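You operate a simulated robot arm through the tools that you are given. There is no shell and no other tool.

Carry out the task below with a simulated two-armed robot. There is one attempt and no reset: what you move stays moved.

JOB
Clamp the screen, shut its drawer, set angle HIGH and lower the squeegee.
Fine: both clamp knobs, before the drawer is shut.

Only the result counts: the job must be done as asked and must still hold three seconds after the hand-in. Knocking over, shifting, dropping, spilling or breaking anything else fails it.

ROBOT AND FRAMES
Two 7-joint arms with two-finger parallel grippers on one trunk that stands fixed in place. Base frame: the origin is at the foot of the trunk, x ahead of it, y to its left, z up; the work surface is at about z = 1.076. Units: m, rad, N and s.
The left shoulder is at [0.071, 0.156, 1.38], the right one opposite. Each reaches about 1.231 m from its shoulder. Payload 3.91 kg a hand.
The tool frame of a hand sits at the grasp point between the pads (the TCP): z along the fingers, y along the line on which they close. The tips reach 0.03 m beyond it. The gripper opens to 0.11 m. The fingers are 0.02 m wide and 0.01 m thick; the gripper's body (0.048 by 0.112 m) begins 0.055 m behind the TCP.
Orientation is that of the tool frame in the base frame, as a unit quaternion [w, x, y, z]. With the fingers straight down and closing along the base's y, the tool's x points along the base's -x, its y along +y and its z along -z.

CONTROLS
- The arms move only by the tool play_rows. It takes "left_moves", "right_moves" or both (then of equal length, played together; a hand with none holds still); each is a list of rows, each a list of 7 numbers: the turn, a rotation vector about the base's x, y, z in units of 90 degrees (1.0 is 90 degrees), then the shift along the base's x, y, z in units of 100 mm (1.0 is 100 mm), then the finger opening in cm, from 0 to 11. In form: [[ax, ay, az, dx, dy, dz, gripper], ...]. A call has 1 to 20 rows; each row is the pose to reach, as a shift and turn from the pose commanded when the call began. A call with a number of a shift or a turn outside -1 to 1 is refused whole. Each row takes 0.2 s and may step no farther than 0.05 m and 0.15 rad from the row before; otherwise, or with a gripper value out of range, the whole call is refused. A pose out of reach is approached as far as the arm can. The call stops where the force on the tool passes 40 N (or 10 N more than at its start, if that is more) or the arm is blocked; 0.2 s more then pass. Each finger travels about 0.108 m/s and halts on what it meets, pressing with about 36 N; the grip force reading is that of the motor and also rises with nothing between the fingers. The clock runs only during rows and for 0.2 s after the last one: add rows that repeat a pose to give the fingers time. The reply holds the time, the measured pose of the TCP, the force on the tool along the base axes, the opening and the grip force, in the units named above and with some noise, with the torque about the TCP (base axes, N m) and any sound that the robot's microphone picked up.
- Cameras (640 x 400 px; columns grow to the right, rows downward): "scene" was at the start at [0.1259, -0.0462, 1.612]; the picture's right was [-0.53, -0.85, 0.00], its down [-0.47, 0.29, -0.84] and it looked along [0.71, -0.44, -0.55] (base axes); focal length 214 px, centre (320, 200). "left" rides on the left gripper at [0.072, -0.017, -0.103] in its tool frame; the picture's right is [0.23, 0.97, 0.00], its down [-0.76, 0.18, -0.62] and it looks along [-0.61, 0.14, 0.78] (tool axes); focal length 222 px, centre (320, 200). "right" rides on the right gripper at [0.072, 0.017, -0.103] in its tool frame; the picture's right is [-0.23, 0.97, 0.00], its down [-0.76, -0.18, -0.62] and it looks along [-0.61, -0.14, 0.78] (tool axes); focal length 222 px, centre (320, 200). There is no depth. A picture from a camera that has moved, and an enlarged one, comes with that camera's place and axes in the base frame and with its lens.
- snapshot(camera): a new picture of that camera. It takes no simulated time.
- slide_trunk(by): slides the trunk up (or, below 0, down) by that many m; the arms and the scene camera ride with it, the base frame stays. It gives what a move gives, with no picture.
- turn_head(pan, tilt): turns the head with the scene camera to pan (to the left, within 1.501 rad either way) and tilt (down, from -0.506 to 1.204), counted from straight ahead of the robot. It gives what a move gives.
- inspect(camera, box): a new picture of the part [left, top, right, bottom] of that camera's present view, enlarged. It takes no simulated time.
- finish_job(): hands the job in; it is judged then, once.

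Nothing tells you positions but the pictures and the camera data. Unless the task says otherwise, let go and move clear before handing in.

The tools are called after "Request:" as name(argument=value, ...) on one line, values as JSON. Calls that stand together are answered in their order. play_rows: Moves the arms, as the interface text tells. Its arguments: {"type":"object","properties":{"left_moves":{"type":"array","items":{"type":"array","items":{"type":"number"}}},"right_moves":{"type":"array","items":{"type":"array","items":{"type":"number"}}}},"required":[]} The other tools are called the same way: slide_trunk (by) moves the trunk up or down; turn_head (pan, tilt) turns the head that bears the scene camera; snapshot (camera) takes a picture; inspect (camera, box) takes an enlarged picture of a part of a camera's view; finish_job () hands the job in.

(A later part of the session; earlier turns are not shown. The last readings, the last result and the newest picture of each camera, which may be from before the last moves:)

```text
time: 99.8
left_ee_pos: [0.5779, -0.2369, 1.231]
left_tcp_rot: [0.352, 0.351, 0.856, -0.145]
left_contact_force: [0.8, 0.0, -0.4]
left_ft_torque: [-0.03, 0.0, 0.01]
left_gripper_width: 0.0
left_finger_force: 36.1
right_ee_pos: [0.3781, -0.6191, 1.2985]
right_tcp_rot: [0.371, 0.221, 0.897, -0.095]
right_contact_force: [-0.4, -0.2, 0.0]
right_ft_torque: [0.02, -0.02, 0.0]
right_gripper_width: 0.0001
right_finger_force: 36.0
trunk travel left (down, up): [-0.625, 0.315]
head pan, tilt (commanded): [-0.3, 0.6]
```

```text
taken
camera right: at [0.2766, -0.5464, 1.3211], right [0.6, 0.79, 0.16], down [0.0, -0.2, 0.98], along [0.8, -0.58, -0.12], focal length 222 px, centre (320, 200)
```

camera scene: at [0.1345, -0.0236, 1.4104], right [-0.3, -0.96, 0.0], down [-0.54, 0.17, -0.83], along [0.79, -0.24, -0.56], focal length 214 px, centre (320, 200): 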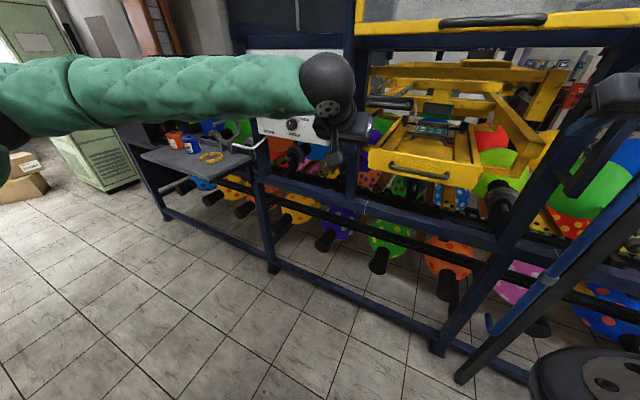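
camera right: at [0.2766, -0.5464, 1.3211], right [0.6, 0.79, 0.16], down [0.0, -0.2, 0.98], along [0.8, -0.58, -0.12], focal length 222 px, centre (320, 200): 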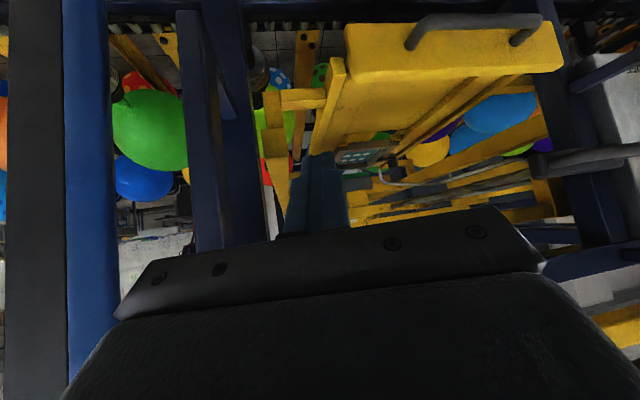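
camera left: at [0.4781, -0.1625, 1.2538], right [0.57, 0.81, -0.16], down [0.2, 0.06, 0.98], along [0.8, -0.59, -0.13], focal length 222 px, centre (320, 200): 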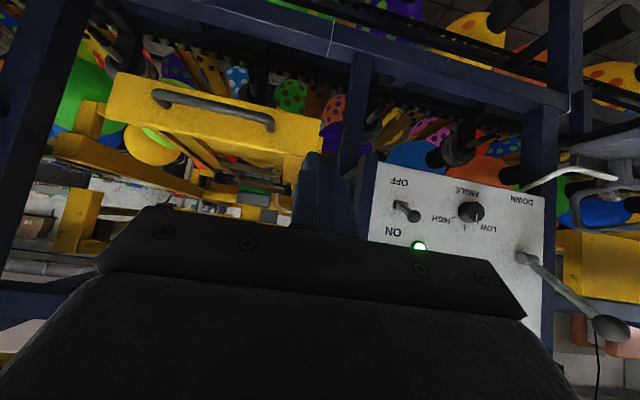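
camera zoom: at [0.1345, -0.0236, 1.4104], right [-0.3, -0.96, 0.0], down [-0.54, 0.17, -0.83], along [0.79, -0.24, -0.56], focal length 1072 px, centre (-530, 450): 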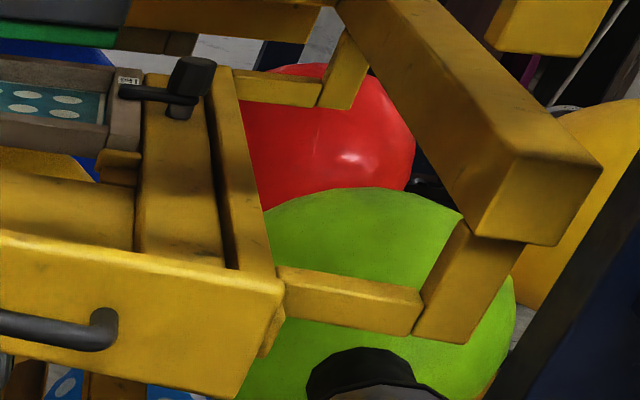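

The plate sits flush against the guide ends on both sides, with both clamps still across the frame, so the drawer is shut. Next is the ANGLE knob, at about [1.024,-0.186,1.173] on the panel face; I'll level the left hand and bring it in front of that knob.

Request:
play_rows(left_moves=[[-0.029, -0.029, 0, 0.21, 0.1, -0.04, 6], [-0.059, -0.059, 0, 0.42, 0.2, -0.07, 6], [-0.088, -0.088, 0, 0.64, 0.29, -0.11, 6], [-0.118, -0.118, 0, 0.85, 0.39, -0.145, 6]])

Request:
play_rows(left_moves=[[-0.029, -0.029, 0, 0.21, 0.1, -0.04, 6], [-0.059, -0.059, 0, 0.42, 0.2, -0.07, 6], [-0.088, -0.088, 0, 0.64, 0.29, -0.11, 6], [-0.118, -0.118, 0, 0.85, 0.39, -0.145, 6]])

Request:
play_rows(left_moves=[[-0.029, -0.029, 0, 0.1, 0.1, -0.04, 6], [-0.059, -0.059, 0, 0.2, 0.2, -0.07, 6], [-0.088, -0.088, 0, 0.3, 0.3, -0.11, 6], [-0.118, -0.118, 0, 0.4, 0.39, -0.145, 6]])

Request:
snapshot(camera="left")

Request:
snapshot(camera="scene")

```text
time: 100.8
left_ee_pos: [0.6647, -0.1988, 1.2141]
left_tcp_rot: [0.461, 0.327, 0.803, -0.19]
left_contact_force: [0.8, -0.6, 0.6]
left_ft_torque: [0.01, -0.05, -0.02]
left_gripper_width: 0.0601
left_finger_force: 0.1
right_ee_pos: [0.3807, -0.6202, 1.2982]
right_tcp_rot: [0.372, 0.22, 0.897, -0.094]
right_contact_force: [0.4, 0.6, -0.9]
right_ft_torque: [0.08, 0.01, 0.02]
right_gripper_width: 0.0
right_finger_force: 36.1
trunk travel left (down, up): [-0.625, 0.315]
head pan, tilt (commanded): [-0.3, 0.6]
```

```text
time: 101.8
left_ee_pos: [0.751, -0.1592, 1.2017]
left_tcp_rot: [0.561, 0.299, 0.737, -0.231]
left_contact_force: [1.0, 0.4, 0.8]
left_ft_torque: [-0.01, -0.01, 0.03]
left_gripper_width: 0.0601
left_finger_force: 0.0
right_ee_pos: [0.3802, -0.6203, 1.2988]
right_tcp_rot: [0.372, 0.22, 0.897, -0.094]
right_contact_force: [0.6, -0.2, -0.1]
right_ft_torque: [0.0, 0.02, 0.0]
right_gripper_width: 0.0
right_finger_force: 36.4
trunk travel left (down, up): [-0.625, 0.315]
head pan, tilt (commanded): [-0.3, 0.6]
```

```text
time: 102.8
left_ee_pos: [0.7914, -0.1201, 1.1858]
left_tcp_rot: [0.651, 0.267, 0.657, -0.271]
left_contact_force: [-0.3, 0.3, 0.1]
left_ft_torque: [0.0, 0.02, -0.01]
left_gripper_width: 0.0598
left_finger_force: 0.0
right_ee_pos: [0.3811, -0.6212, 1.2976]
right_tcp_rot: [0.371, 0.22, 0.897, -0.094]
right_contact_force: [-0.6, 0.3, -0.4]
right_ft_torque: [-0.05, 0.0, -0.05]
right_gripper_width: 0.0002
right_finger_force: 35.7
trunk travel left (down, up): [-0.625, 0.315]
head pan, tilt (commanded): [-0.3, 0.6]
```

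```text
taken
camera left: at [0.7054, -0.0607, 1.1139], right [0.68, 0.69, -0.23], down [-0.31, 0.57, 0.76], along [0.66, -0.45, 0.6], focal length 222 px, centre (320, 200)
```

left: 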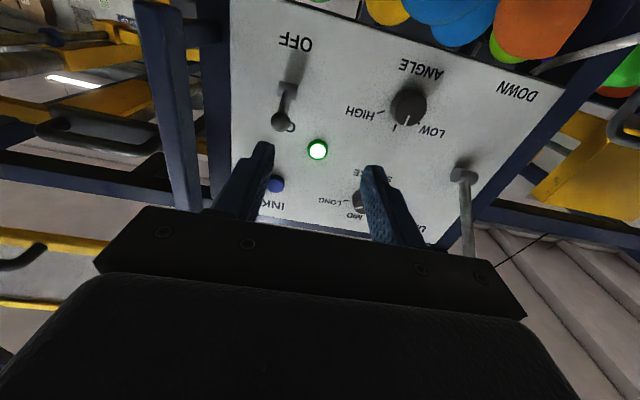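

```text
taken
camera scene: at [0.1364, -0.0243, 1.4103], right [-0.3, -0.96, 0.0], down [-0.54, 0.17, -0.82], along [0.79, -0.24, -0.57], focal length 214 px, centre (320, 200)
```

scene: 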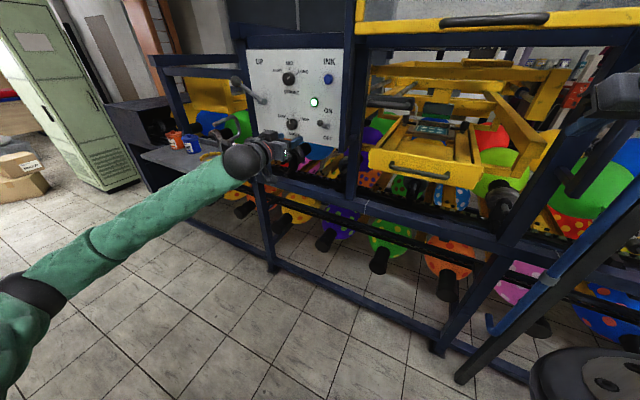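

The left hand is level and faces the panel. I'll zoom on the ANGLE knob from the left camera.

Request:
inspect(camera="left", box=[330, 50, 480, 150])

Request:
inspect(camera="scene", box=[230, 40, 360, 180])

```text
4.00 times, centred on (405, 100) of left
camera zoom: at [0.7054, -0.0607, 1.1139], right [0.68, 0.69, -0.23], down [-0.31, 0.57, 0.76], along [0.66, -0.45, 0.6], focal length 888 px, centre (-20, 600)
```

zoom: 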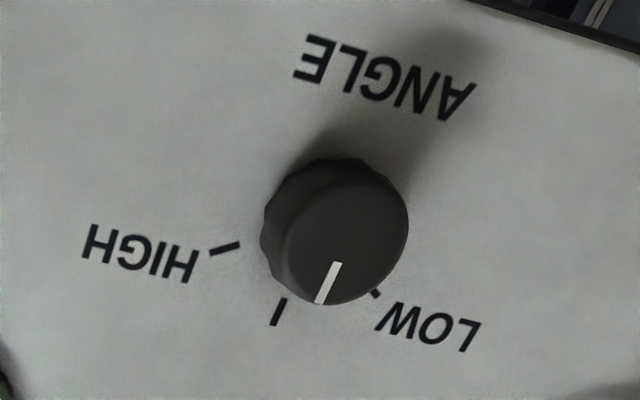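

```text
2.86 times, centred on (295, 110) of scene
camera zoom: at [0.1364, -0.0243, 1.4103], right [-0.3, -0.96, 0.0], down [-0.54, 0.17, -0.82], along [0.79, -0.24, -0.57], focal length 613 px, centre (391, 457)
```

zoom: 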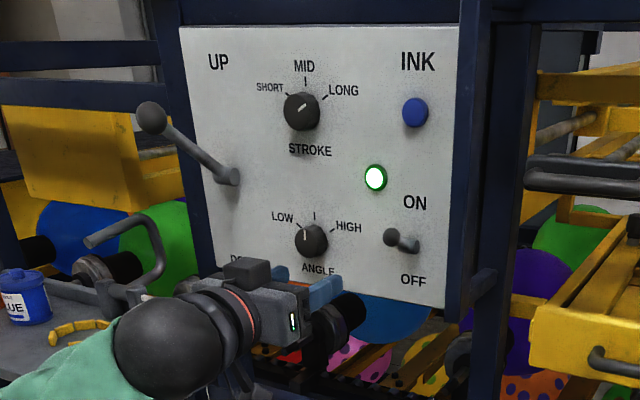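

ANGLE clearly points at the middle tick; the knob axis is at l≈0.591 along the panel, z≈1.170, with HIGH 60° clockwise. I'll slide the hand in front of the knob, pre-rolled 30° counter-clockwise so I can turn through 60°.

Request:
play_rows(left_moves=[[-0.059, 0.059, 0, 0.2, 0.2, -0.04, 6], [-0.118, 0.118, 0, 0.41, 0.41, -0.08, 6], [-0.177, 0.177, 0, 0.61, 0.61, -0.12, 6], [-0.2357, 0.2357, 0, 0.82, 0.82, -0.16, 6]])

Request:
play_rows(left_moves=[[0, 0, 0, 0.2, -0.2, 0, 6], [0, 0, 0, 0.4, -0.4, 0, 6], [0, 0, 0, 0.6, -0.6, 0, 6]])

Request:
snapshot(camera="left")

Request:
inspect(camera="scene", box=[230, 40, 360, 180])

```text
time: 103.8
left_ee_pos: [0.8722, -0.0402, 1.1692]
left_tcp_rot: [0.558, 0.088, 0.704, -0.43]
left_contact_force: [-0.5, 0.7, -0.8]
left_ft_torque: [0.01, -0.01, -0.04]
left_gripper_width: 0.0598
left_finger_force: 0.0
right_ee_pos: [0.3802, -0.6204, 1.2984]
right_tcp_rot: [0.372, 0.22, 0.897, -0.094]
right_contact_force: [0.0, -0.2, -0.4]
right_ft_torque: [0.0, 0.02, -0.03]
right_gripper_width: 0.0
right_finger_force: 35.8
trunk travel left (down, up): [-0.625, 0.315]
head pan, tilt (commanded): [-0.3, 0.6]
```

```text
time: 104.5
left_ee_pos: [0.933, -0.1014, 1.1682]
left_tcp_rot: [0.558, 0.089, 0.704, -0.43]
left_contact_force: [0.4, -0.1, -0.1]
left_ft_torque: [0.0, 0.05, 0.01]
left_gripper_width: 0.0602
left_finger_force: 0.0
right_ee_pos: [0.3808, -0.6216, 1.2965]
right_tcp_rot: [0.371, 0.222, 0.897, -0.095]
right_contact_force: [-0.2, -0.3, -0.5]
right_ft_torque: [-0.01, -0.01, 0.03]
right_gripper_width: 0.0001
right_finger_force: 35.7
trunk travel left (down, up): [-0.625, 0.315]
head pan, tilt (commanded): [-0.3, 0.6]
```

```text
taken
camera left: at [0.824, -0.0647, 1.1157], right [0.51, 0.52, -0.69], down [-0.06, 0.82, 0.57], along [0.86, -0.25, 0.45], focal length 222 px, centre (320, 200)
```

left: 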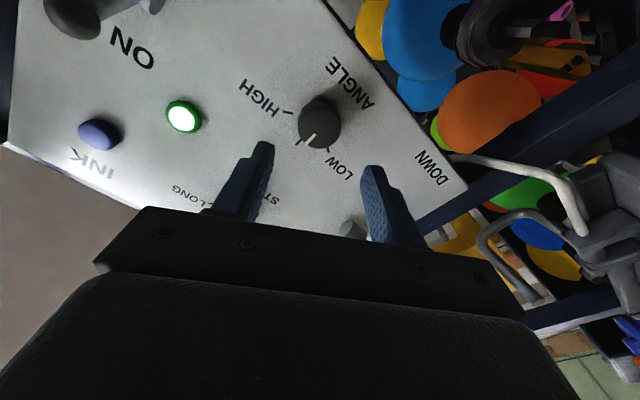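

```text
2.86 times, centred on (295, 110) of scene
camera zoom: at [0.1353, -0.0261, 1.4102], right [-0.29, -0.96, 0.0], down [-0.54, 0.17, -0.82], along [0.79, -0.24, -0.57], focal length 613 px, centre (391, 457)
```

zoom: 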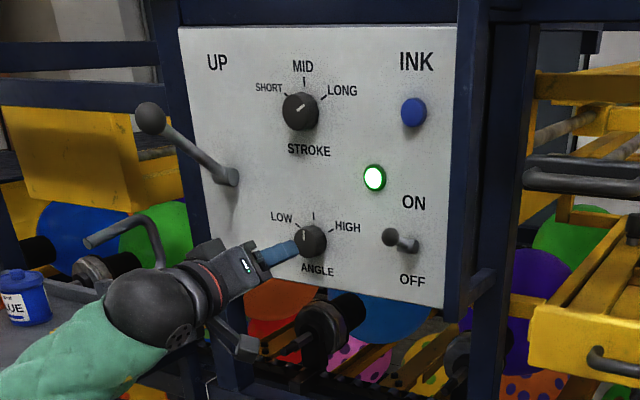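

The fingers are centred on the knob. I'll advance along the axis so that they surround it, stopping short of the panel.

Request:
play_rows(left_moves=[[0, 0, 0, 0.147, -0.136, 0.004, 6], [0, 0, 0, 0.293, -0.272, 0.009, 6], [0, 0, 0, 0.44, -0.408, 0.013, 6], [0, 0, 0, 0.584, -0.541, 0.018, 6]])

Request:
snapshot(camera="left")

Request:
inspect(camera="left", box=[220, 90, 420, 230])

Request:
inspect(camera="scene", box=[260, 90, 340, 160])

```text
time: 105.5
left_ee_pos: [0.9907, -0.1568, 1.1714]
left_tcp_rot: [0.557, 0.09, 0.704, -0.43]
left_contact_force: [1.0, 0.4, -0.3]
left_ft_torque: [-0.02, -0.01, -0.03]
left_gripper_width: 0.06
left_finger_force: 0.2
right_ee_pos: [0.3796, -0.6215, 1.2964]
right_tcp_rot: [0.371, 0.22, 0.897, -0.093]
right_contact_force: [-0.9, -0.2, -0.5]
right_ft_torque: [0.0, -0.02, -0.03]
right_gripper_width: 0.0
right_finger_force: 36.1
trunk travel left (down, up): [-0.625, 0.315]
head pan, tilt (commanded): [-0.3, 0.6]
```

```text
taken
camera left: at [0.8805, -0.1193, 1.118], right [0.51, 0.52, -0.69], down [-0.06, 0.82, 0.57], along [0.86, -0.25, 0.45], focal length 222 px, centre (320, 200)
```

left: 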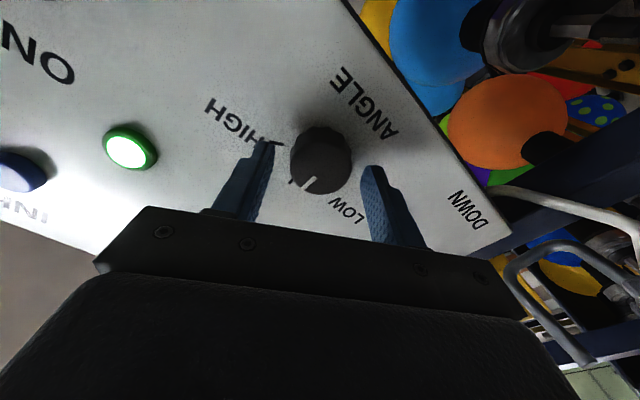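

```text
2.86 times, centred on (320, 160) of left
camera zoom: at [0.8805, -0.1193, 1.118], right [0.51, 0.52, -0.69], down [-0.06, 0.82, 0.57], along [0.86, -0.25, 0.45], focal length 635 px, centre (320, 314)
```

zoom: 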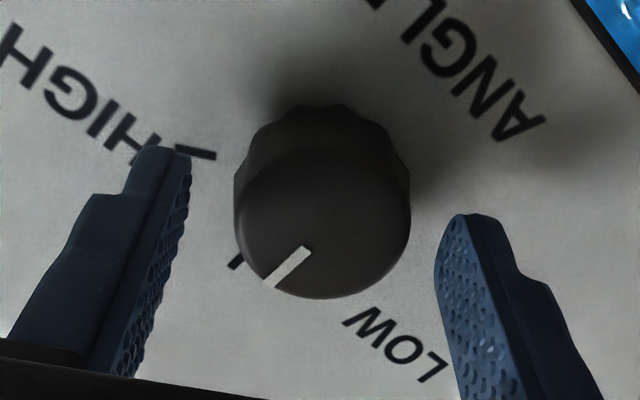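

```text
5.71 times, centred on (300, 125) of scene
camera zoom: at [0.1351, -0.0258, 1.4102], right [-0.3, -0.96, 0.0], down [-0.54, 0.17, -0.82], along [0.79, -0.24, -0.57], focal length 1226 px, centre (434, 629)
```

zoom: 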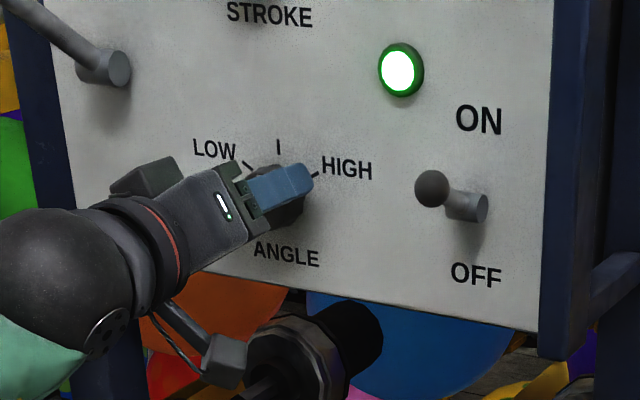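

The knob is centred between the fingers. I'll go 6 mm deeper and close on it.

Request:
play_rows(left_moves=[[0, 0, 0, 0.042, -0.042, 0, 6], [0, 0, 0, 0.042, -0.042, 0, 3], [0, 0, 0, 0.042, -0.042, 0, 3], [0, 0, 0, 0.042, -0.042, 0, 3]])

Request:
inspect(camera="left", box=[220, 90, 420, 230])

```text
time: 106.5
left_ee_pos: [0.9944, -0.1579, 1.1709]
left_tcp_rot: [0.558, 0.09, 0.704, -0.431]
left_contact_force: [6.4, 1.9, 0.2]
left_ft_torque: [-0.2, -0.21, -0.1]
left_gripper_width: 0.0413
left_finger_force: 45.4
right_ee_pos: [0.3787, -0.6206, 1.2973]
right_tcp_rot: [0.371, 0.222, 0.897, -0.095]
right_contact_force: [-0.2, -0.4, 0.2]
right_ft_torque: [0.02, -0.02, 0.0]
right_gripper_width: 0.0
right_finger_force: 36.3
trunk travel left (down, up): [-0.625, 0.315]
head pan, tilt (commanded): [-0.3, 0.6]
```

```text
2.86 times, centred on (320, 160) of left
camera zoom: at [0.8851, -0.1226, 1.1185], right [0.51, 0.52, -0.69], down [-0.06, 0.82, 0.57], along [0.86, -0.25, 0.45], focal length 635 px, centre (320, 314)
```

zoom: 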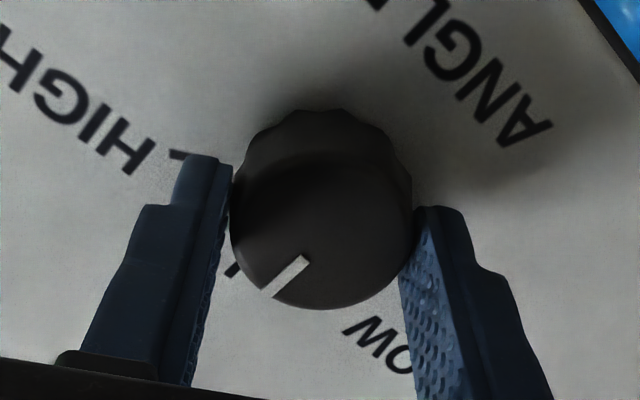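

Gripped at 41 mm. I'll roll the hand 60° clockwise (as seen from the front) to bring the pointer to HIGH.

Request:
play_rows(left_moves=[[0.0589, -0.0589, 0, 0, 0, 0, 3], [0.1179, -0.1179, 0, 0, 0, 0, 3], [0.1768, -0.1768, 0, 0, 0, 0, 3], [0.2357, -0.2357, 0, 0, 0, 0, 3], [0.2946, -0.2946, 0, 0, 0, 0, 3], [0.3536, -0.3536, 0, 0, 0, 0, 3], [0.4125, -0.4125, 0, 0, 0, 0, 3], [0.4714, -0.4714, 0, 0, 0, 0, 3]])

Request:
inspect(camera="left", box=[220, 90, 420, 230])

Request:
inspect(camera="scene", box=[260, 90, 340, 160])

```text
time: 108.3
left_ee_pos: [0.9934, -0.1601, 1.1711]
left_tcp_rot: [0.7, 0.428, 0.564, -0.093]
left_contact_force: [-0.2, -6.4, -0.9]
left_ft_torque: [0.21, 0.8, 0.19]
left_gripper_width: 0.0414
left_finger_force: 44.8
right_ee_pos: [0.3792, -0.622, 1.2962]
right_tcp_rot: [0.371, 0.221, 0.897, -0.094]
right_contact_force: [-0.2, -0.5, -0.9]
right_ft_torque: [0.03, -0.03, 0.01]
right_gripper_width: 0.0
right_finger_force: 36.1
trunk travel left (down, up): [-0.625, 0.315]
head pan, tilt (commanded): [-0.3, 0.6]
```

```text
2.86 times, centred on (320, 160) of left
camera zoom: at [0.935, -0.0726, 1.1006], right [0.67, 0.68, 0.29], down [-0.6, 0.28, 0.75], along [0.43, -0.68, 0.6], focal length 635 px, centre (320, 314)
```

zoom: 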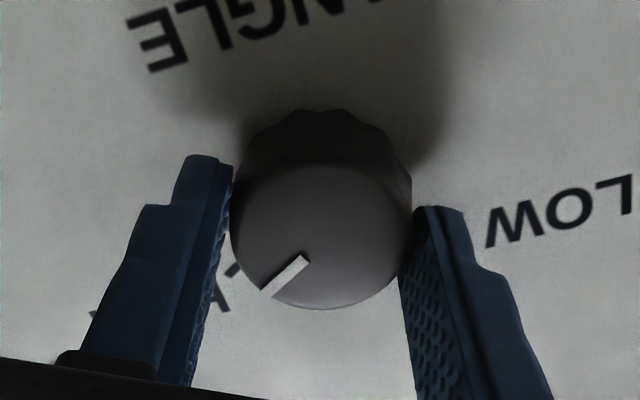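

```text
5.71 times, centred on (300, 125) of scene
camera zoom: at [0.1349, -0.0259, 1.4103], right [-0.3, -0.96, 0.0], down [-0.54, 0.17, -0.82], along [0.79, -0.24, -0.57], focal length 1226 px, centre (434, 629)
```

zoom: 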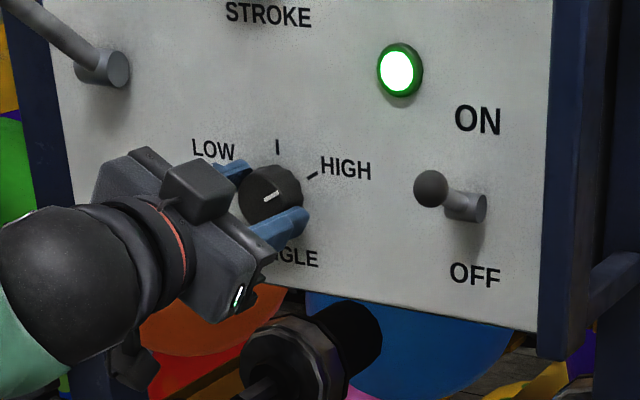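

The pointer turned with the hand through the full 60° and now aims at HIGH. I'll open and back straight out, then check it.

Request:
play_rows(left_moves=[[0, 0, 0, 0, 0, 0, 6.5], [0, 0, 0, 0, 0, 0, 6.5], [0, 0, 0, -0.2, 0.2, 0, 6.5], [0, 0, 0, -0.4, 0.4, 0, 6.5], [0, 0, 0, -0.6, 0.6, 0, 6.5], [0, 0, 0, -0.8, 0.8, 0, 6.5]])

Request:
inspect(camera="left", box=[220, 60, 420, 200])

Request:
inspect(camera="scene", box=[230, 40, 360, 180])

```text
time: 109.8
left_ee_pos: [0.914, -0.0803, 1.1737]
left_tcp_rot: [0.701, 0.427, 0.564, -0.093]
left_contact_force: [-1.1, -0.3, 0.4]
left_ft_torque: [0.02, 0.02, 0.0]
left_gripper_width: 0.0649
left_finger_force: 0.2
right_ee_pos: [0.3776, -0.6197, 1.2981]
right_tcp_rot: [0.371, 0.22, 0.897, -0.094]
right_contact_force: [0.3, -0.8, 0.3]
right_ft_torque: [-0.03, 0.0, 0.0]
right_gripper_width: 0.0002
right_finger_force: 35.4
trunk travel left (down, up): [-0.625, 0.315]
head pan, tilt (commanded): [-0.3, 0.6]
```

```text
2.86 times, centred on (320, 130) of left
camera zoom: at [0.8549, 0.0082, 1.103], right [0.67, 0.68, 0.28], down [-0.6, 0.28, 0.75], along [0.43, -0.68, 0.6], focal length 635 px, centre (320, 400)
```

zoom: 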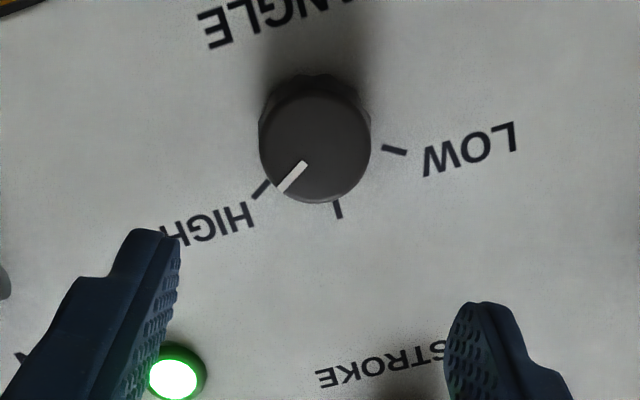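

```text
2.86 times, centred on (295, 110) of scene
camera zoom: at [0.1343, -0.0243, 1.4105], right [-0.3, -0.96, 0.0], down [-0.54, 0.17, -0.83], along [0.79, -0.24, -0.56], focal length 613 px, centre (391, 457)
```

zoom: 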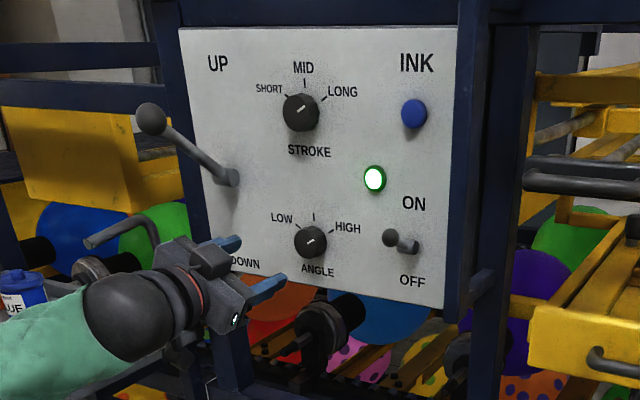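

ANGLE now points exactly at HIGH and STROKE is unchanged. Now the squeegee lever: I'll back off, level the hand's roll, and come up in front of the lever's ball, then look at the surroundings.

Request:
play_rows(left_moves=[[-0.059, 0.059, 0, -0.18, 0.18, 0, 6.5], [-0.118, 0.118, 0, -0.36, 0.36, 0, 6.5], [-0.177, 0.177, 0, -0.54, 0.54, 0, 6.5], [-0.2357, 0.2357, 0, -0.7, 0.7, 0, 6.5]])

Request:
play_rows(left_moves=[[0, 0, 0, 0.1, 0.1, 0.3, 6.5], [0, 0, 0, 0.2, 0.2, 0.6, 6.5], [0, 0, 0, 0.3, 0.3, 0.9, 6.5]])

Request:
play_rows(left_moves=[[0, 0, 0, 0.15, 0.15, 0.25, 6.5], [0, 0, 0, 0.3, 0.3, 0.5, 6.5], [0, 0, 0, 0.45, 0.45, 0.67, 6.5]])

Request:
snapshot(camera="left")

Request:
inspect(camera="scene", box=[140, 40, 340, 180])

```text
time: 110.8
left_ee_pos: [0.8419, -0.0075, 1.1722]
left_tcp_rot: [0.651, 0.267, 0.657, -0.272]
left_contact_force: [-0.4, -0.6, 0.3]
left_ft_torque: [0.0, -0.02, -0.01]
left_gripper_width: 0.0649
left_finger_force: 0.0
right_ee_pos: [0.3791, -0.6206, 1.2993]
right_tcp_rot: [0.372, 0.221, 0.897, -0.094]
right_contact_force: [-0.2, -0.2, 0.4]
right_ft_torque: [0.01, 0.0, 0.01]
right_gripper_width: 0.0001
right_finger_force: 35.7
trunk travel left (down, up): [-0.625, 0.315]
head pan, tilt (commanded): [-0.3, 0.6]
```

```text
time: 111.5
left_ee_pos: [0.8742, 0.0212, 1.2614]
left_tcp_rot: [0.652, 0.268, 0.656, -0.269]
left_contact_force: [0.3, 0.0, 0.7]
left_ft_torque: [0.01, -0.03, -0.02]
left_gripper_width: 0.065
left_finger_force: 0.0
right_ee_pos: [0.3771, -0.621, 1.2979]
right_tcp_rot: [0.371, 0.221, 0.897, -0.094]
right_contact_force: [0.8, 0.1, 1.0]
right_ft_torque: [0.01, -0.03, 0.01]
right_gripper_width: 0.0001
right_finger_force: 35.6
trunk travel left (down, up): [-0.625, 0.315]
head pan, tilt (commanded): [-0.3, 0.6]
```

```text
time: 112.3
left_ee_pos: [0.9193, 0.0668, 1.3284]
left_tcp_rot: [0.651, 0.269, 0.656, -0.271]
left_contact_force: [-0.3, -0.2, -0.6]
left_ft_torque: [0.01, -0.01, -0.03]
left_gripper_width: 0.0651
left_finger_force: 0.1
right_ee_pos: [0.3802, -0.6196, 1.2976]
right_tcp_rot: [0.372, 0.221, 0.897, -0.094]
right_contact_force: [0.4, 0.3, -0.4]
right_ft_torque: [0.0, 0.01, 0.02]
right_gripper_width: 0.0002
right_finger_force: 35.7
trunk travel left (down, up): [-0.625, 0.315]
head pan, tilt (commanded): [-0.3, 0.6]
```

```text
taken
camera left: at [0.8326, 0.1259, 1.2575], right [0.68, 0.69, -0.23], down [-0.31, 0.57, 0.76], along [0.66, -0.45, 0.6], focal length 222 px, centre (320, 200)
```

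left: 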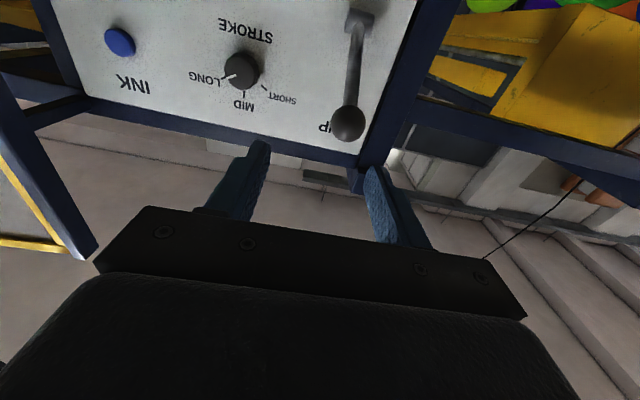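

```text
2.86 times, centred on (240, 110) of scene
camera zoom: at [0.1349, -0.0248, 1.4103], right [-0.3, -0.96, 0.0], down [-0.54, 0.17, -0.82], along [0.79, -0.24, -0.57], focal length 613 px, centre (549, 457)
```

zoom: 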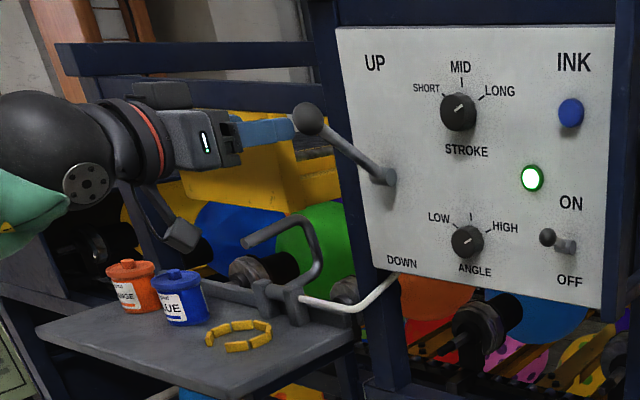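

The lever's ball is confirmed at about [1.022,0.003,1.328], and the hook and jars on the shelf are well to the left. I'll centre the hand on the ball and advance with open fingers.

Request:
play_rows(left_moves=[[0, 0, 0, 0.2, 0.2, 0, 6.5], [0, 0, 0, 0.45, -0.05, 0, 6.5], [0, 0, 0, 0.62, -0.22, 0, 6.5]])

Request:
snapshot(camera="left")

Request:
inspect(camera="scene", box=[190, 50, 310, 140])

```text
time: 113.2
left_ee_pos: [0.9815, 0.046, 1.3291]
left_tcp_rot: [0.652, 0.268, 0.656, -0.27]
left_contact_force: [0.5, 0.8, 0.2]
left_ft_torque: [0.01, -0.02, -0.04]
left_gripper_width: 0.065
left_finger_force: 0.1
right_ee_pos: [0.3793, -0.6202, 1.2982]
right_tcp_rot: [0.372, 0.22, 0.897, -0.094]
right_contact_force: [-0.1, 0.3, -0.2]
right_ft_torque: [-0.02, 0.01, 0.02]
right_gripper_width: 0.0
right_finger_force: 35.5
trunk travel left (down, up): [-0.625, 0.315]
head pan, tilt (commanded): [-0.3, 0.6]
```

```text
taken
camera left: at [0.8954, 0.1049, 1.2575], right [0.68, 0.69, -0.23], down [-0.31, 0.57, 0.76], along [0.66, -0.45, 0.6], focal length 222 px, centre (320, 200)
```

left: 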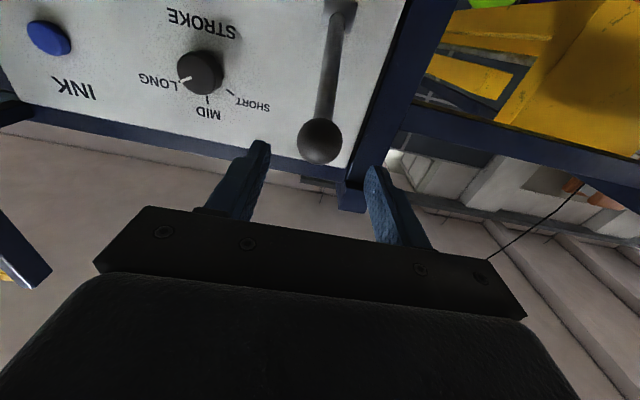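

```text
4.44 times, centred on (250, 95) of scene
camera zoom: at [0.1347, -0.0245, 1.4104], right [-0.29, -0.96, 0.0], down [-0.54, 0.17, -0.82], along [0.79, -0.24, -0.57], focal length 953 px, centre (631, 667)
```

zoom: 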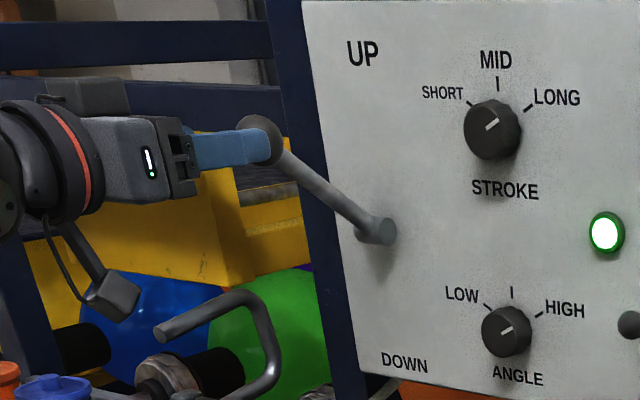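

The ball is centred between the fingertips. I'll move in the last 6 cm and close on it.

Request:
play_rows(left_moves=[[0, 0, 0, 0.14, -0.14, 0, 6.5], [0, 0, 0, 0.28, -0.28, 0, 6.5], [0, 0, 0, 0.415, -0.415, 0, 6.5], [0, 0, 0, 0.415, -0.415, 0, 3], [0, 0, 0, 0.415, -0.415, 0, 3], [0, 0, 0, 0.415, -0.415, 0, 3]])

Request:
snapshot(camera="left")

Request:
inspect(camera="scene", box=[190, 50, 310, 140])

```text
time: 114.5
left_ee_pos: [1.0227, 0.0026, 1.3274]
left_tcp_rot: [0.651, 0.268, 0.657, -0.271]
left_contact_force: [3.1, -2.3, 1.3]
left_ft_torque: [-0.31, -0.34, 0.01]
left_gripper_width: 0.0347
left_finger_force: 44.9
right_ee_pos: [0.3799, -0.621, 1.2985]
right_tcp_rot: [0.372, 0.22, 0.897, -0.093]
right_contact_force: [-0.1, 0.9, -0.3]
right_ft_torque: [0.01, 0.0, 0.01]
right_gripper_width: 0.0
right_finger_force: 36.0
trunk travel left (down, up): [-0.625, 0.315]
head pan, tilt (commanded): [-0.3, 0.6]
```

```text
taken
camera left: at [0.937, 0.0629, 1.2566], right [0.68, 0.69, -0.23], down [-0.31, 0.57, 0.76], along [0.66, -0.45, 0.6], focal length 222 px, centre (320, 200)
```

left: 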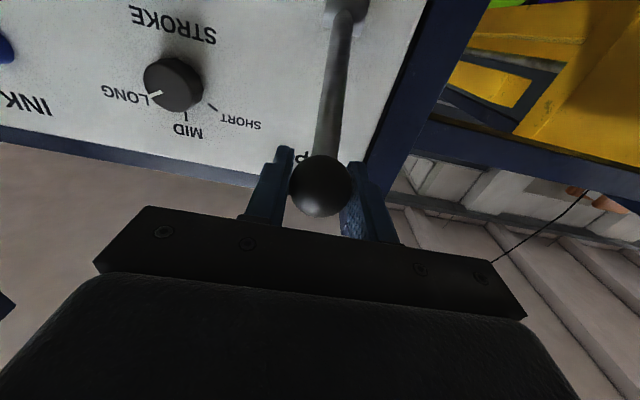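

```text
4.44 times, centred on (250, 95) of scene
camera zoom: at [0.1353, -0.0252, 1.4103], right [-0.3, -0.96, 0.0], down [-0.54, 0.17, -0.82], along [0.79, -0.24, -0.57], focal length 953 px, centre (631, 667)
```

zoom: 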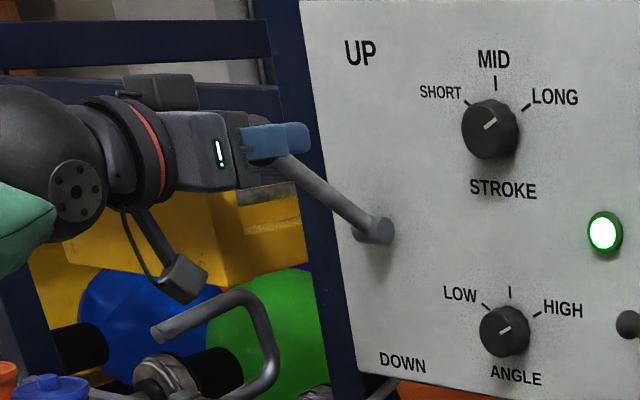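

The ball is gripped. I'll swing the lever down along its arc about the pivot.

Request:
play_rows(left_moves=[[0, 0, 0, -0.061, 0.061, -0.146, 3], [0, 0, 0, -0.109, 0.109, -0.303, 3], [0, 0, 0, -0.144, 0.144, -0.468, 3], [0, 0, 0, -0.163, 0.163, -0.637, 3], [0, 0, 0, -0.169, 0.169, -0.809, 3], [0, 0, 0, -0.159, 0.159, -0.98, 3]])

Request:
snapshot(camera="left")

Request:
inspect(camera="scene", box=[140, 40, 340, 180])

```text
time: 116.0
left_ee_pos: [1.0061, 0.0196, 1.2325]
left_tcp_rot: [0.652, 0.268, 0.656, -0.271]
left_contact_force: [-9.8, 5.3, 7.6]
left_ft_torque: [-0.87, -0.86, -0.2]
left_gripper_width: 0.035
left_finger_force: 45.0
right_ee_pos: [0.3785, -0.6198, 1.3]
right_tcp_rot: [0.373, 0.22, 0.896, -0.094]
right_contact_force: [0.0, 0.2, 0.2]
right_ft_torque: [-0.04, 0.01, 0.03]
right_gripper_width: 0.0
right_finger_force: 35.9
trunk travel left (down, up): [-0.625, 0.315]
head pan, tilt (commanded): [-0.3, 0.6]
```

```text
taken
camera left: at [0.9201, 0.0798, 1.1608], right [0.68, 0.69, -0.23], down [-0.31, 0.57, 0.76], along [0.66, -0.45, 0.6], focal length 222 px, centre (320, 200)
```

left: 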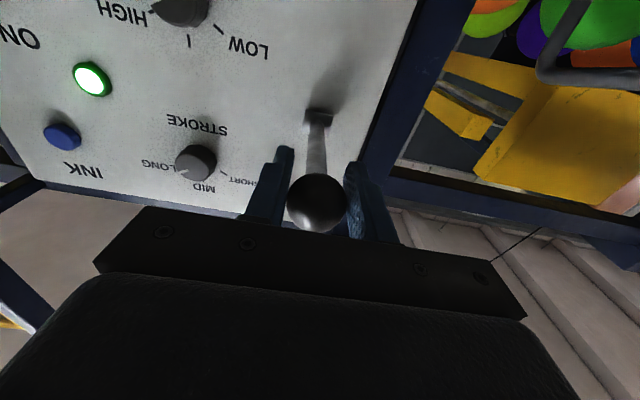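

```text
2.86 times, centred on (240, 110) of scene
camera zoom: at [0.1331, -0.0239, 1.4106], right [-0.29, -0.96, 0.0], down [-0.54, 0.17, -0.83], along [0.79, -0.24, -0.56], focal length 613 px, centre (549, 457)
```

zoom: 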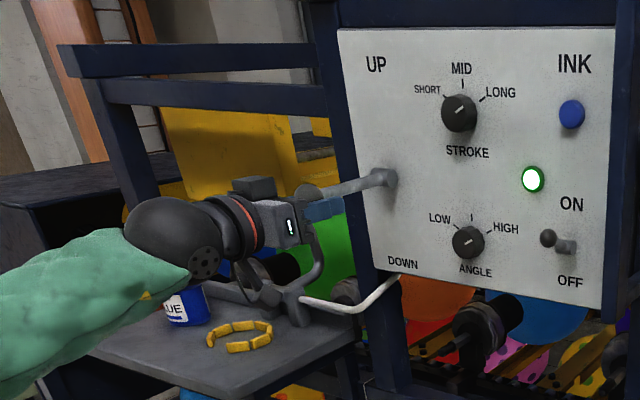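

The lever is past horizontal and following well. I'll continue the arc to the DOWN position.

Request:
play_rows(left_moves=[[0, 0, 0, 0.024, -0.024, -0.168, 3], [0, 0, 0, 0.062, -0.062, -0.33, 3], [0, 0, 0, 0.115, -0.115, -0.485, 3], [0, 0, 0, 0.16, -0.16, -0.59, 3], [0, 0, 0, 0.18, -0.18, -0.63, 3]])

Request:
snapshot(camera="left")

Request:
inspect(camera="scene", box=[140, 40, 340, 180])

```text
time: 117.2
left_ee_pos: [1.0233, 0.0005, 1.1641]
left_tcp_rot: [0.65, 0.268, 0.657, -0.271]
left_contact_force: [0.4, 0.2, 0.0]
left_ft_torque: [-0.03, -0.02, 0.02]
left_gripper_width: 0.03
left_finger_force: 0.0
right_ee_pos: [0.3799, -0.6211, 1.2971]
right_tcp_rot: [0.371, 0.221, 0.897, -0.094]
right_contact_force: [0.7, 0.3, -0.7]
right_ft_torque: [0.01, 0.03, 0.01]
right_gripper_width: 0.0
right_finger_force: 35.9
trunk travel left (down, up): [-0.625, 0.315]
head pan, tilt (commanded): [-0.3, 0.6]
```

```text
taken
camera left: at [0.9391, 0.0606, 1.0938], right [0.68, 0.69, -0.23], down [-0.31, 0.56, 0.76], along [0.66, -0.45, 0.6], focal length 222 px, centre (320, 200)
```

left: 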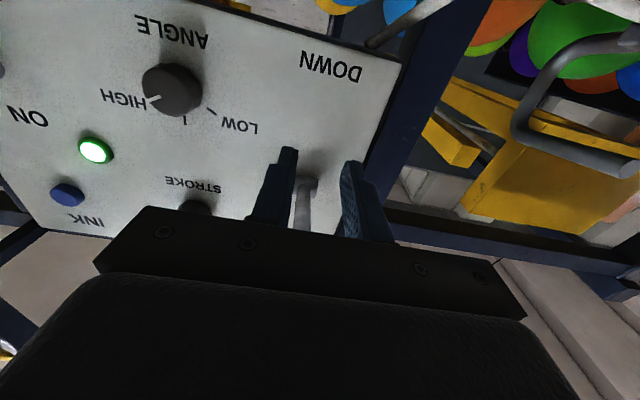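

```text
2.86 times, centred on (240, 110) of scene
camera zoom: at [0.1353, -0.0252, 1.4103], right [-0.3, -0.96, 0.0], down [-0.54, 0.17, -0.82], along [0.79, -0.24, -0.57], focal length 613 px, centre (549, 457)
```

zoom: 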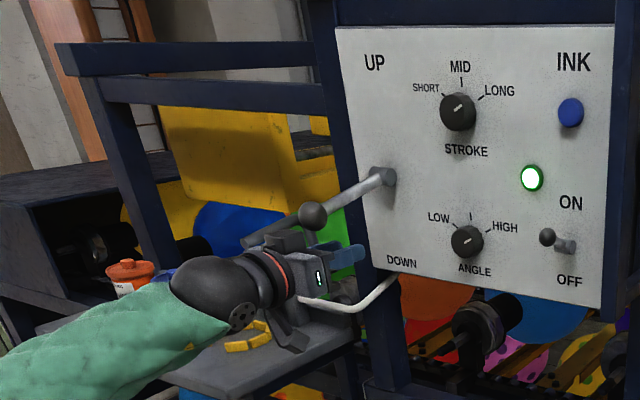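

The fingers slipped off the ball: the lever stopped at roughly 10° below horizontal while the hand went on. I'll back out and look at the lever and the squeegee to see whether that is its end stop.

Request:
play_rows(left_moves=[[0, 0, 0, -0.2, 0.2, 0, 3], [0, 0, 0, -0.4, 0.4, 0, 3], [0, 0, 0, -0.6, 0.6, 0, 3], [0, 0, 0, -0.8, 0.8, 0, 0]])

Request:
inspect(camera="scene", box=[140, 40, 340, 180])

Request:
inspect(camera="scene", box=[360, 60, 560, 200])

Request:
snapshot(camera="left")

```text
time: 118.2
left_ee_pos: [0.9457, 0.0806, 1.1675]
left_tcp_rot: [0.652, 0.268, 0.656, -0.271]
left_contact_force: [-0.5, -0.4, -0.1]
left_ft_torque: [0.0, 0.04, 0.0]
left_gripper_width: 0.0002
left_finger_force: 35.7
right_ee_pos: [0.3789, -0.6201, 1.2989]
right_tcp_rot: [0.371, 0.221, 0.897, -0.095]
right_contact_force: [-0.4, 0.0, 1.1]
right_ft_torque: [-0.01, 0.0, 0.01]
right_gripper_width: 0.0002
right_finger_force: 36.0
trunk travel left (down, up): [-0.625, 0.315]
head pan, tilt (commanded): [-0.3, 0.6]
```

```text
2.86 times, centred on (240, 110) of scene
camera zoom: at [0.1342, -0.0242, 1.4105], right [-0.3, -0.96, 0.0], down [-0.54, 0.17, -0.83], along [0.79, -0.24, -0.56], focal length 613 px, centre (549, 457)
```

zoom: 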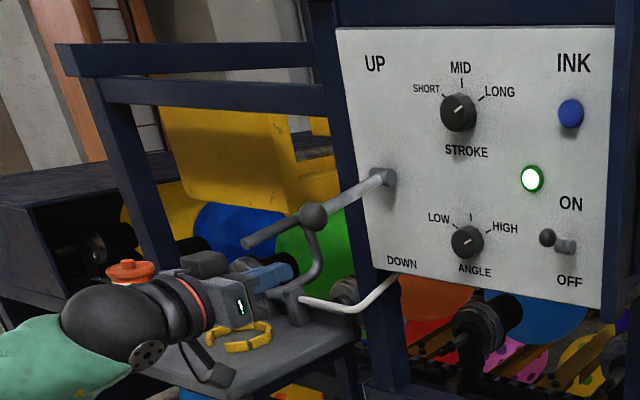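

```text
2.86 times, centred on (460, 130) of scene
camera zoom: at [0.1342, -0.0242, 1.4105], right [-0.3, -0.96, 0.0], down [-0.54, 0.17, -0.83], along [0.79, -0.24, -0.56], focal length 613 px, centre (-80, 400)
```

zoom: 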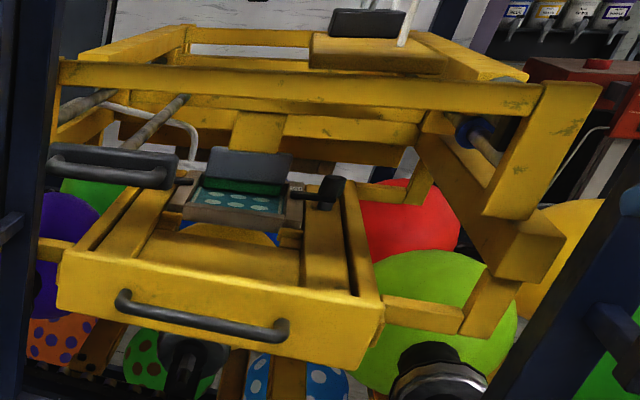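

```text
taken
camera left: at [0.8601, 0.1412, 1.0959], right [0.68, 0.69, -0.23], down [-0.31, 0.57, 0.76], along [0.66, -0.45, 0.6], focal length 222 px, centre (320, 200)
```

left: 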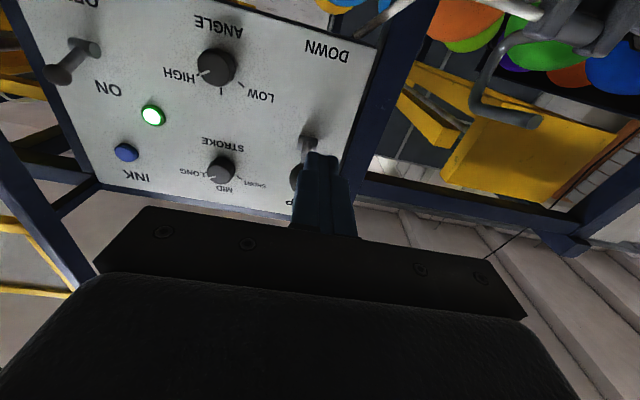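

The squeegee has come down onto the rear of the screen area. I'll zoom in to judge whether it is fully lowered.

Request:
inspect(camera="scene", box=[395, 95, 475, 155])

Request:
inspect(camera="scene", box=[220, 80, 300, 150])

Request:
inspect(camera="right", box=[280, 0, 600, 220])

```text
6.67 times, centred on (435, 125) of scene
camera zoom: at [0.1342, -0.0242, 1.4105], right [-0.3, -0.96, 0.0], down [-0.54, 0.17, -0.83], along [0.79, -0.24, -0.56], focal length 1430 px, centre (-447, 700)
```

zoom: 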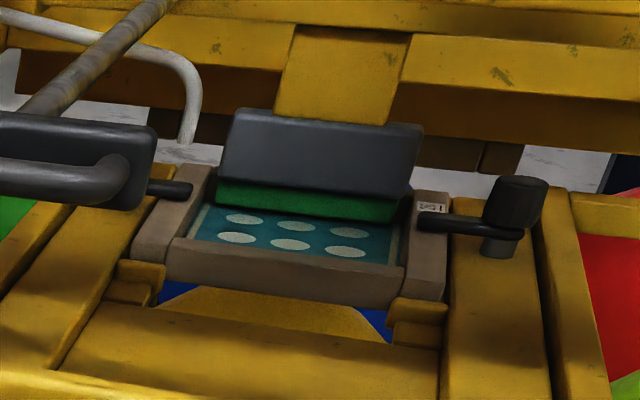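

```text
5.71 times, centred on (260, 115) of scene
camera zoom: at [0.1342, -0.0242, 1.4105], right [-0.3, -0.96, 0.0], down [-0.54, 0.17, -0.83], along [0.79, -0.24, -0.56], focal length 1226 px, centre (663, 686)
```

zoom: 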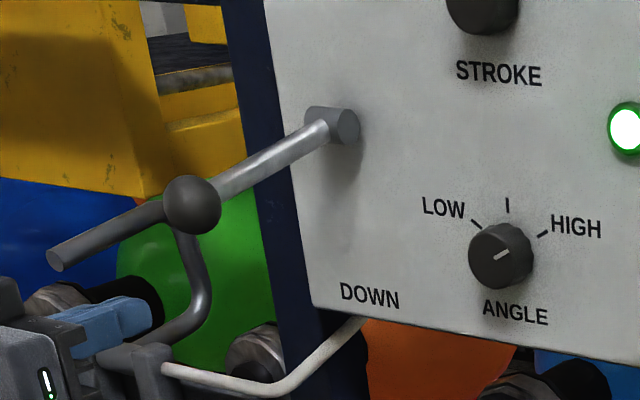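

```text
1.82 times, centred on (440, 110) of right
camera zoom: at [0.2763, -0.5469, 1.3209], right [0.6, 0.79, 0.16], down [0.0, -0.2, 0.98], along [0.8, -0.58, -0.12], focal length 404 px, centre (102, 364)
```

zoom: 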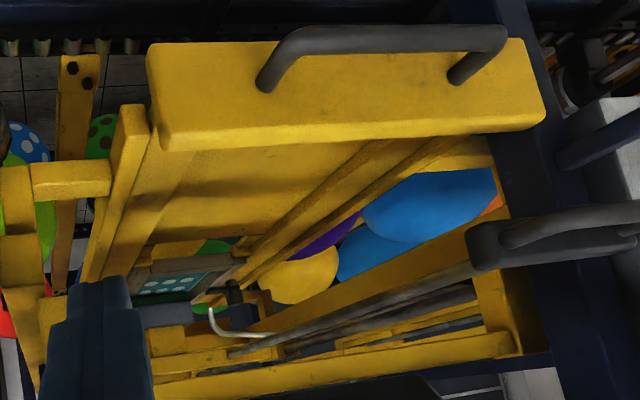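

The squeegee now sits down inside the frame with the lever about 12° below horizontal; it may be at its stop or need a little more. I'll place the closed fingers on top of the ball and press down gently to test.

Request:
play_rows(left_moves=[[0, 0, 0, 0, 0, 0.35, 0], [0, 0, 0, 0, 0, 0.7, 0], [0, 0, 0, 0, 0, 1.0, 0]])

Request:
play_rows(left_moves=[[0, 0, 0, 0, 0, 0.1, 0], [0, 0, 0, 0.2, -0.2, 0.1, 0], [0, 0, 0, 0.4, -0.4, 0.1, 0], [0, 0, 0, 0.59, -0.59, 0.1, 0]])

Request:
inspect(camera="scene", box=[200, 60, 300, 150])

Request:
snapshot(camera="left")

```text
time: 119.0
left_ee_pos: [0.9444, 0.08, 1.2693]
left_tcp_rot: [0.651, 0.268, 0.657, -0.27]
left_contact_force: [-0.2, -0.4, 0.6]
left_ft_torque: [-0.01, 0.0, -0.01]
left_gripper_width: 0.0003
left_finger_force: 36.0
right_ee_pos: [0.3777, -0.6218, 1.2979]
right_tcp_rot: [0.372, 0.22, 0.897, -0.095]
right_contact_force: [-0.2, 0.8, -0.7]
right_ft_torque: [-0.02, -0.02, 0.0]
right_gripper_width: 0.0001
right_finger_force: 35.9
trunk travel left (down, up): [-0.625, 0.315]
head pan, tilt (commanded): [-0.3, 0.6]
```

```text
time: 120.0
left_ee_pos: [1.0044, 0.0211, 1.2787]
left_tcp_rot: [0.652, 0.267, 0.657, -0.269]
left_contact_force: [-0.2, 0.1, 0.1]
left_ft_torque: [0.0, 0.0, 0.01]
left_gripper_width: 0.0
left_finger_force: 35.7
right_ee_pos: [0.3808, -0.622, 1.2965]
right_tcp_rot: [0.371, 0.22, 0.897, -0.093]
right_contact_force: [-0.4, -0.4, -0.7]
right_ft_torque: [0.03, -0.01, -0.03]
right_gripper_width: 0.0
right_finger_force: 35.8
trunk travel left (down, up): [-0.625, 0.315]
head pan, tilt (commanded): [-0.3, 0.6]
```

```text
4.44 times, centred on (250, 105) of scene
camera zoom: at [0.1353, -0.026, 1.4102], right [-0.29, -0.96, 0.0], down [-0.54, 0.17, -0.82], along [0.79, -0.24, -0.57], focal length 953 px, centre (631, 622)
```

zoom: 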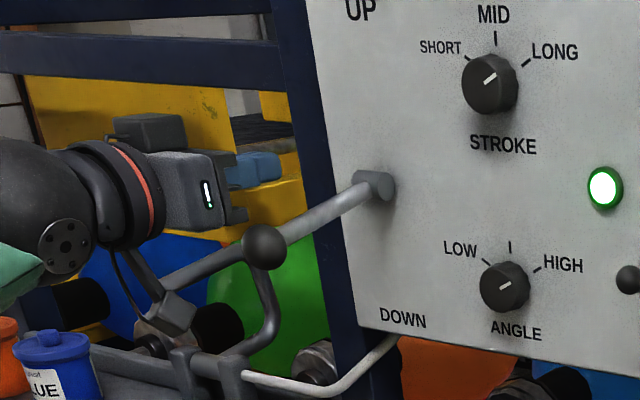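

```text
taken
camera left: at [0.9183, 0.0815, 1.2067], right [0.68, 0.69, -0.23], down [-0.31, 0.56, 0.76], along [0.66, -0.45, 0.6], focal length 222 px, centre (320, 200)
```

left: 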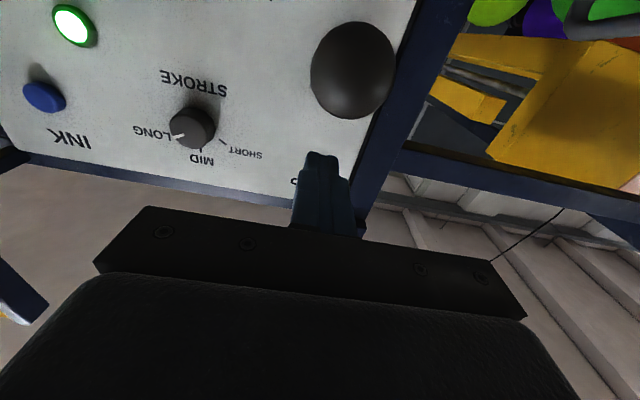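

The closed fingers are right above the ball. I'll press down in small steps and watch the force.

Request:
play_rows(left_moves=[[0, 0, 0, 0, 0, -0.12, 0], [0, 0, 0, 0, 0, -0.24, 0], [0, 0, 0, 0, 0, -0.32, 0], [0, 0, 0, 0, 0, -0.38, 0], [0, 0, 0, 0, 0, -0.42, 0]])

Request:
inspect(camera="scene", box=[200, 60, 300, 150])

```text
time: 121.2
left_ee_pos: [1.0036, 0.0218, 1.2359]
left_tcp_rot: [0.651, 0.268, 0.657, -0.271]
left_contact_force: [-0.2, -0.1, -0.7]
left_ft_torque: [0.01, 0.04, -0.02]
left_gripper_width: 0.0001
left_finger_force: 35.6
right_ee_pos: [0.3798, -0.6215, 1.2984]
right_tcp_rot: [0.371, 0.22, 0.897, -0.093]
right_contact_force: [-0.5, -0.5, 0.7]
right_ft_torque: [0.05, 0.02, 0.01]
right_gripper_width: 0.0001
right_finger_force: 35.8
trunk travel left (down, up): [-0.625, 0.315]
head pan, tilt (commanded): [-0.3, 0.6]
```

```text
4.44 times, centred on (250, 105) of scene
camera zoom: at [0.1348, -0.025, 1.4103], right [-0.3, -0.96, 0.0], down [-0.54, 0.17, -0.82], along [0.79, -0.24, -0.57], focal length 953 px, centre (631, 622)
```

zoom: 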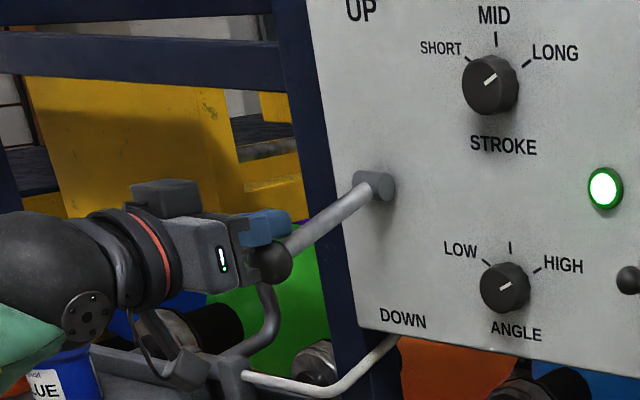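

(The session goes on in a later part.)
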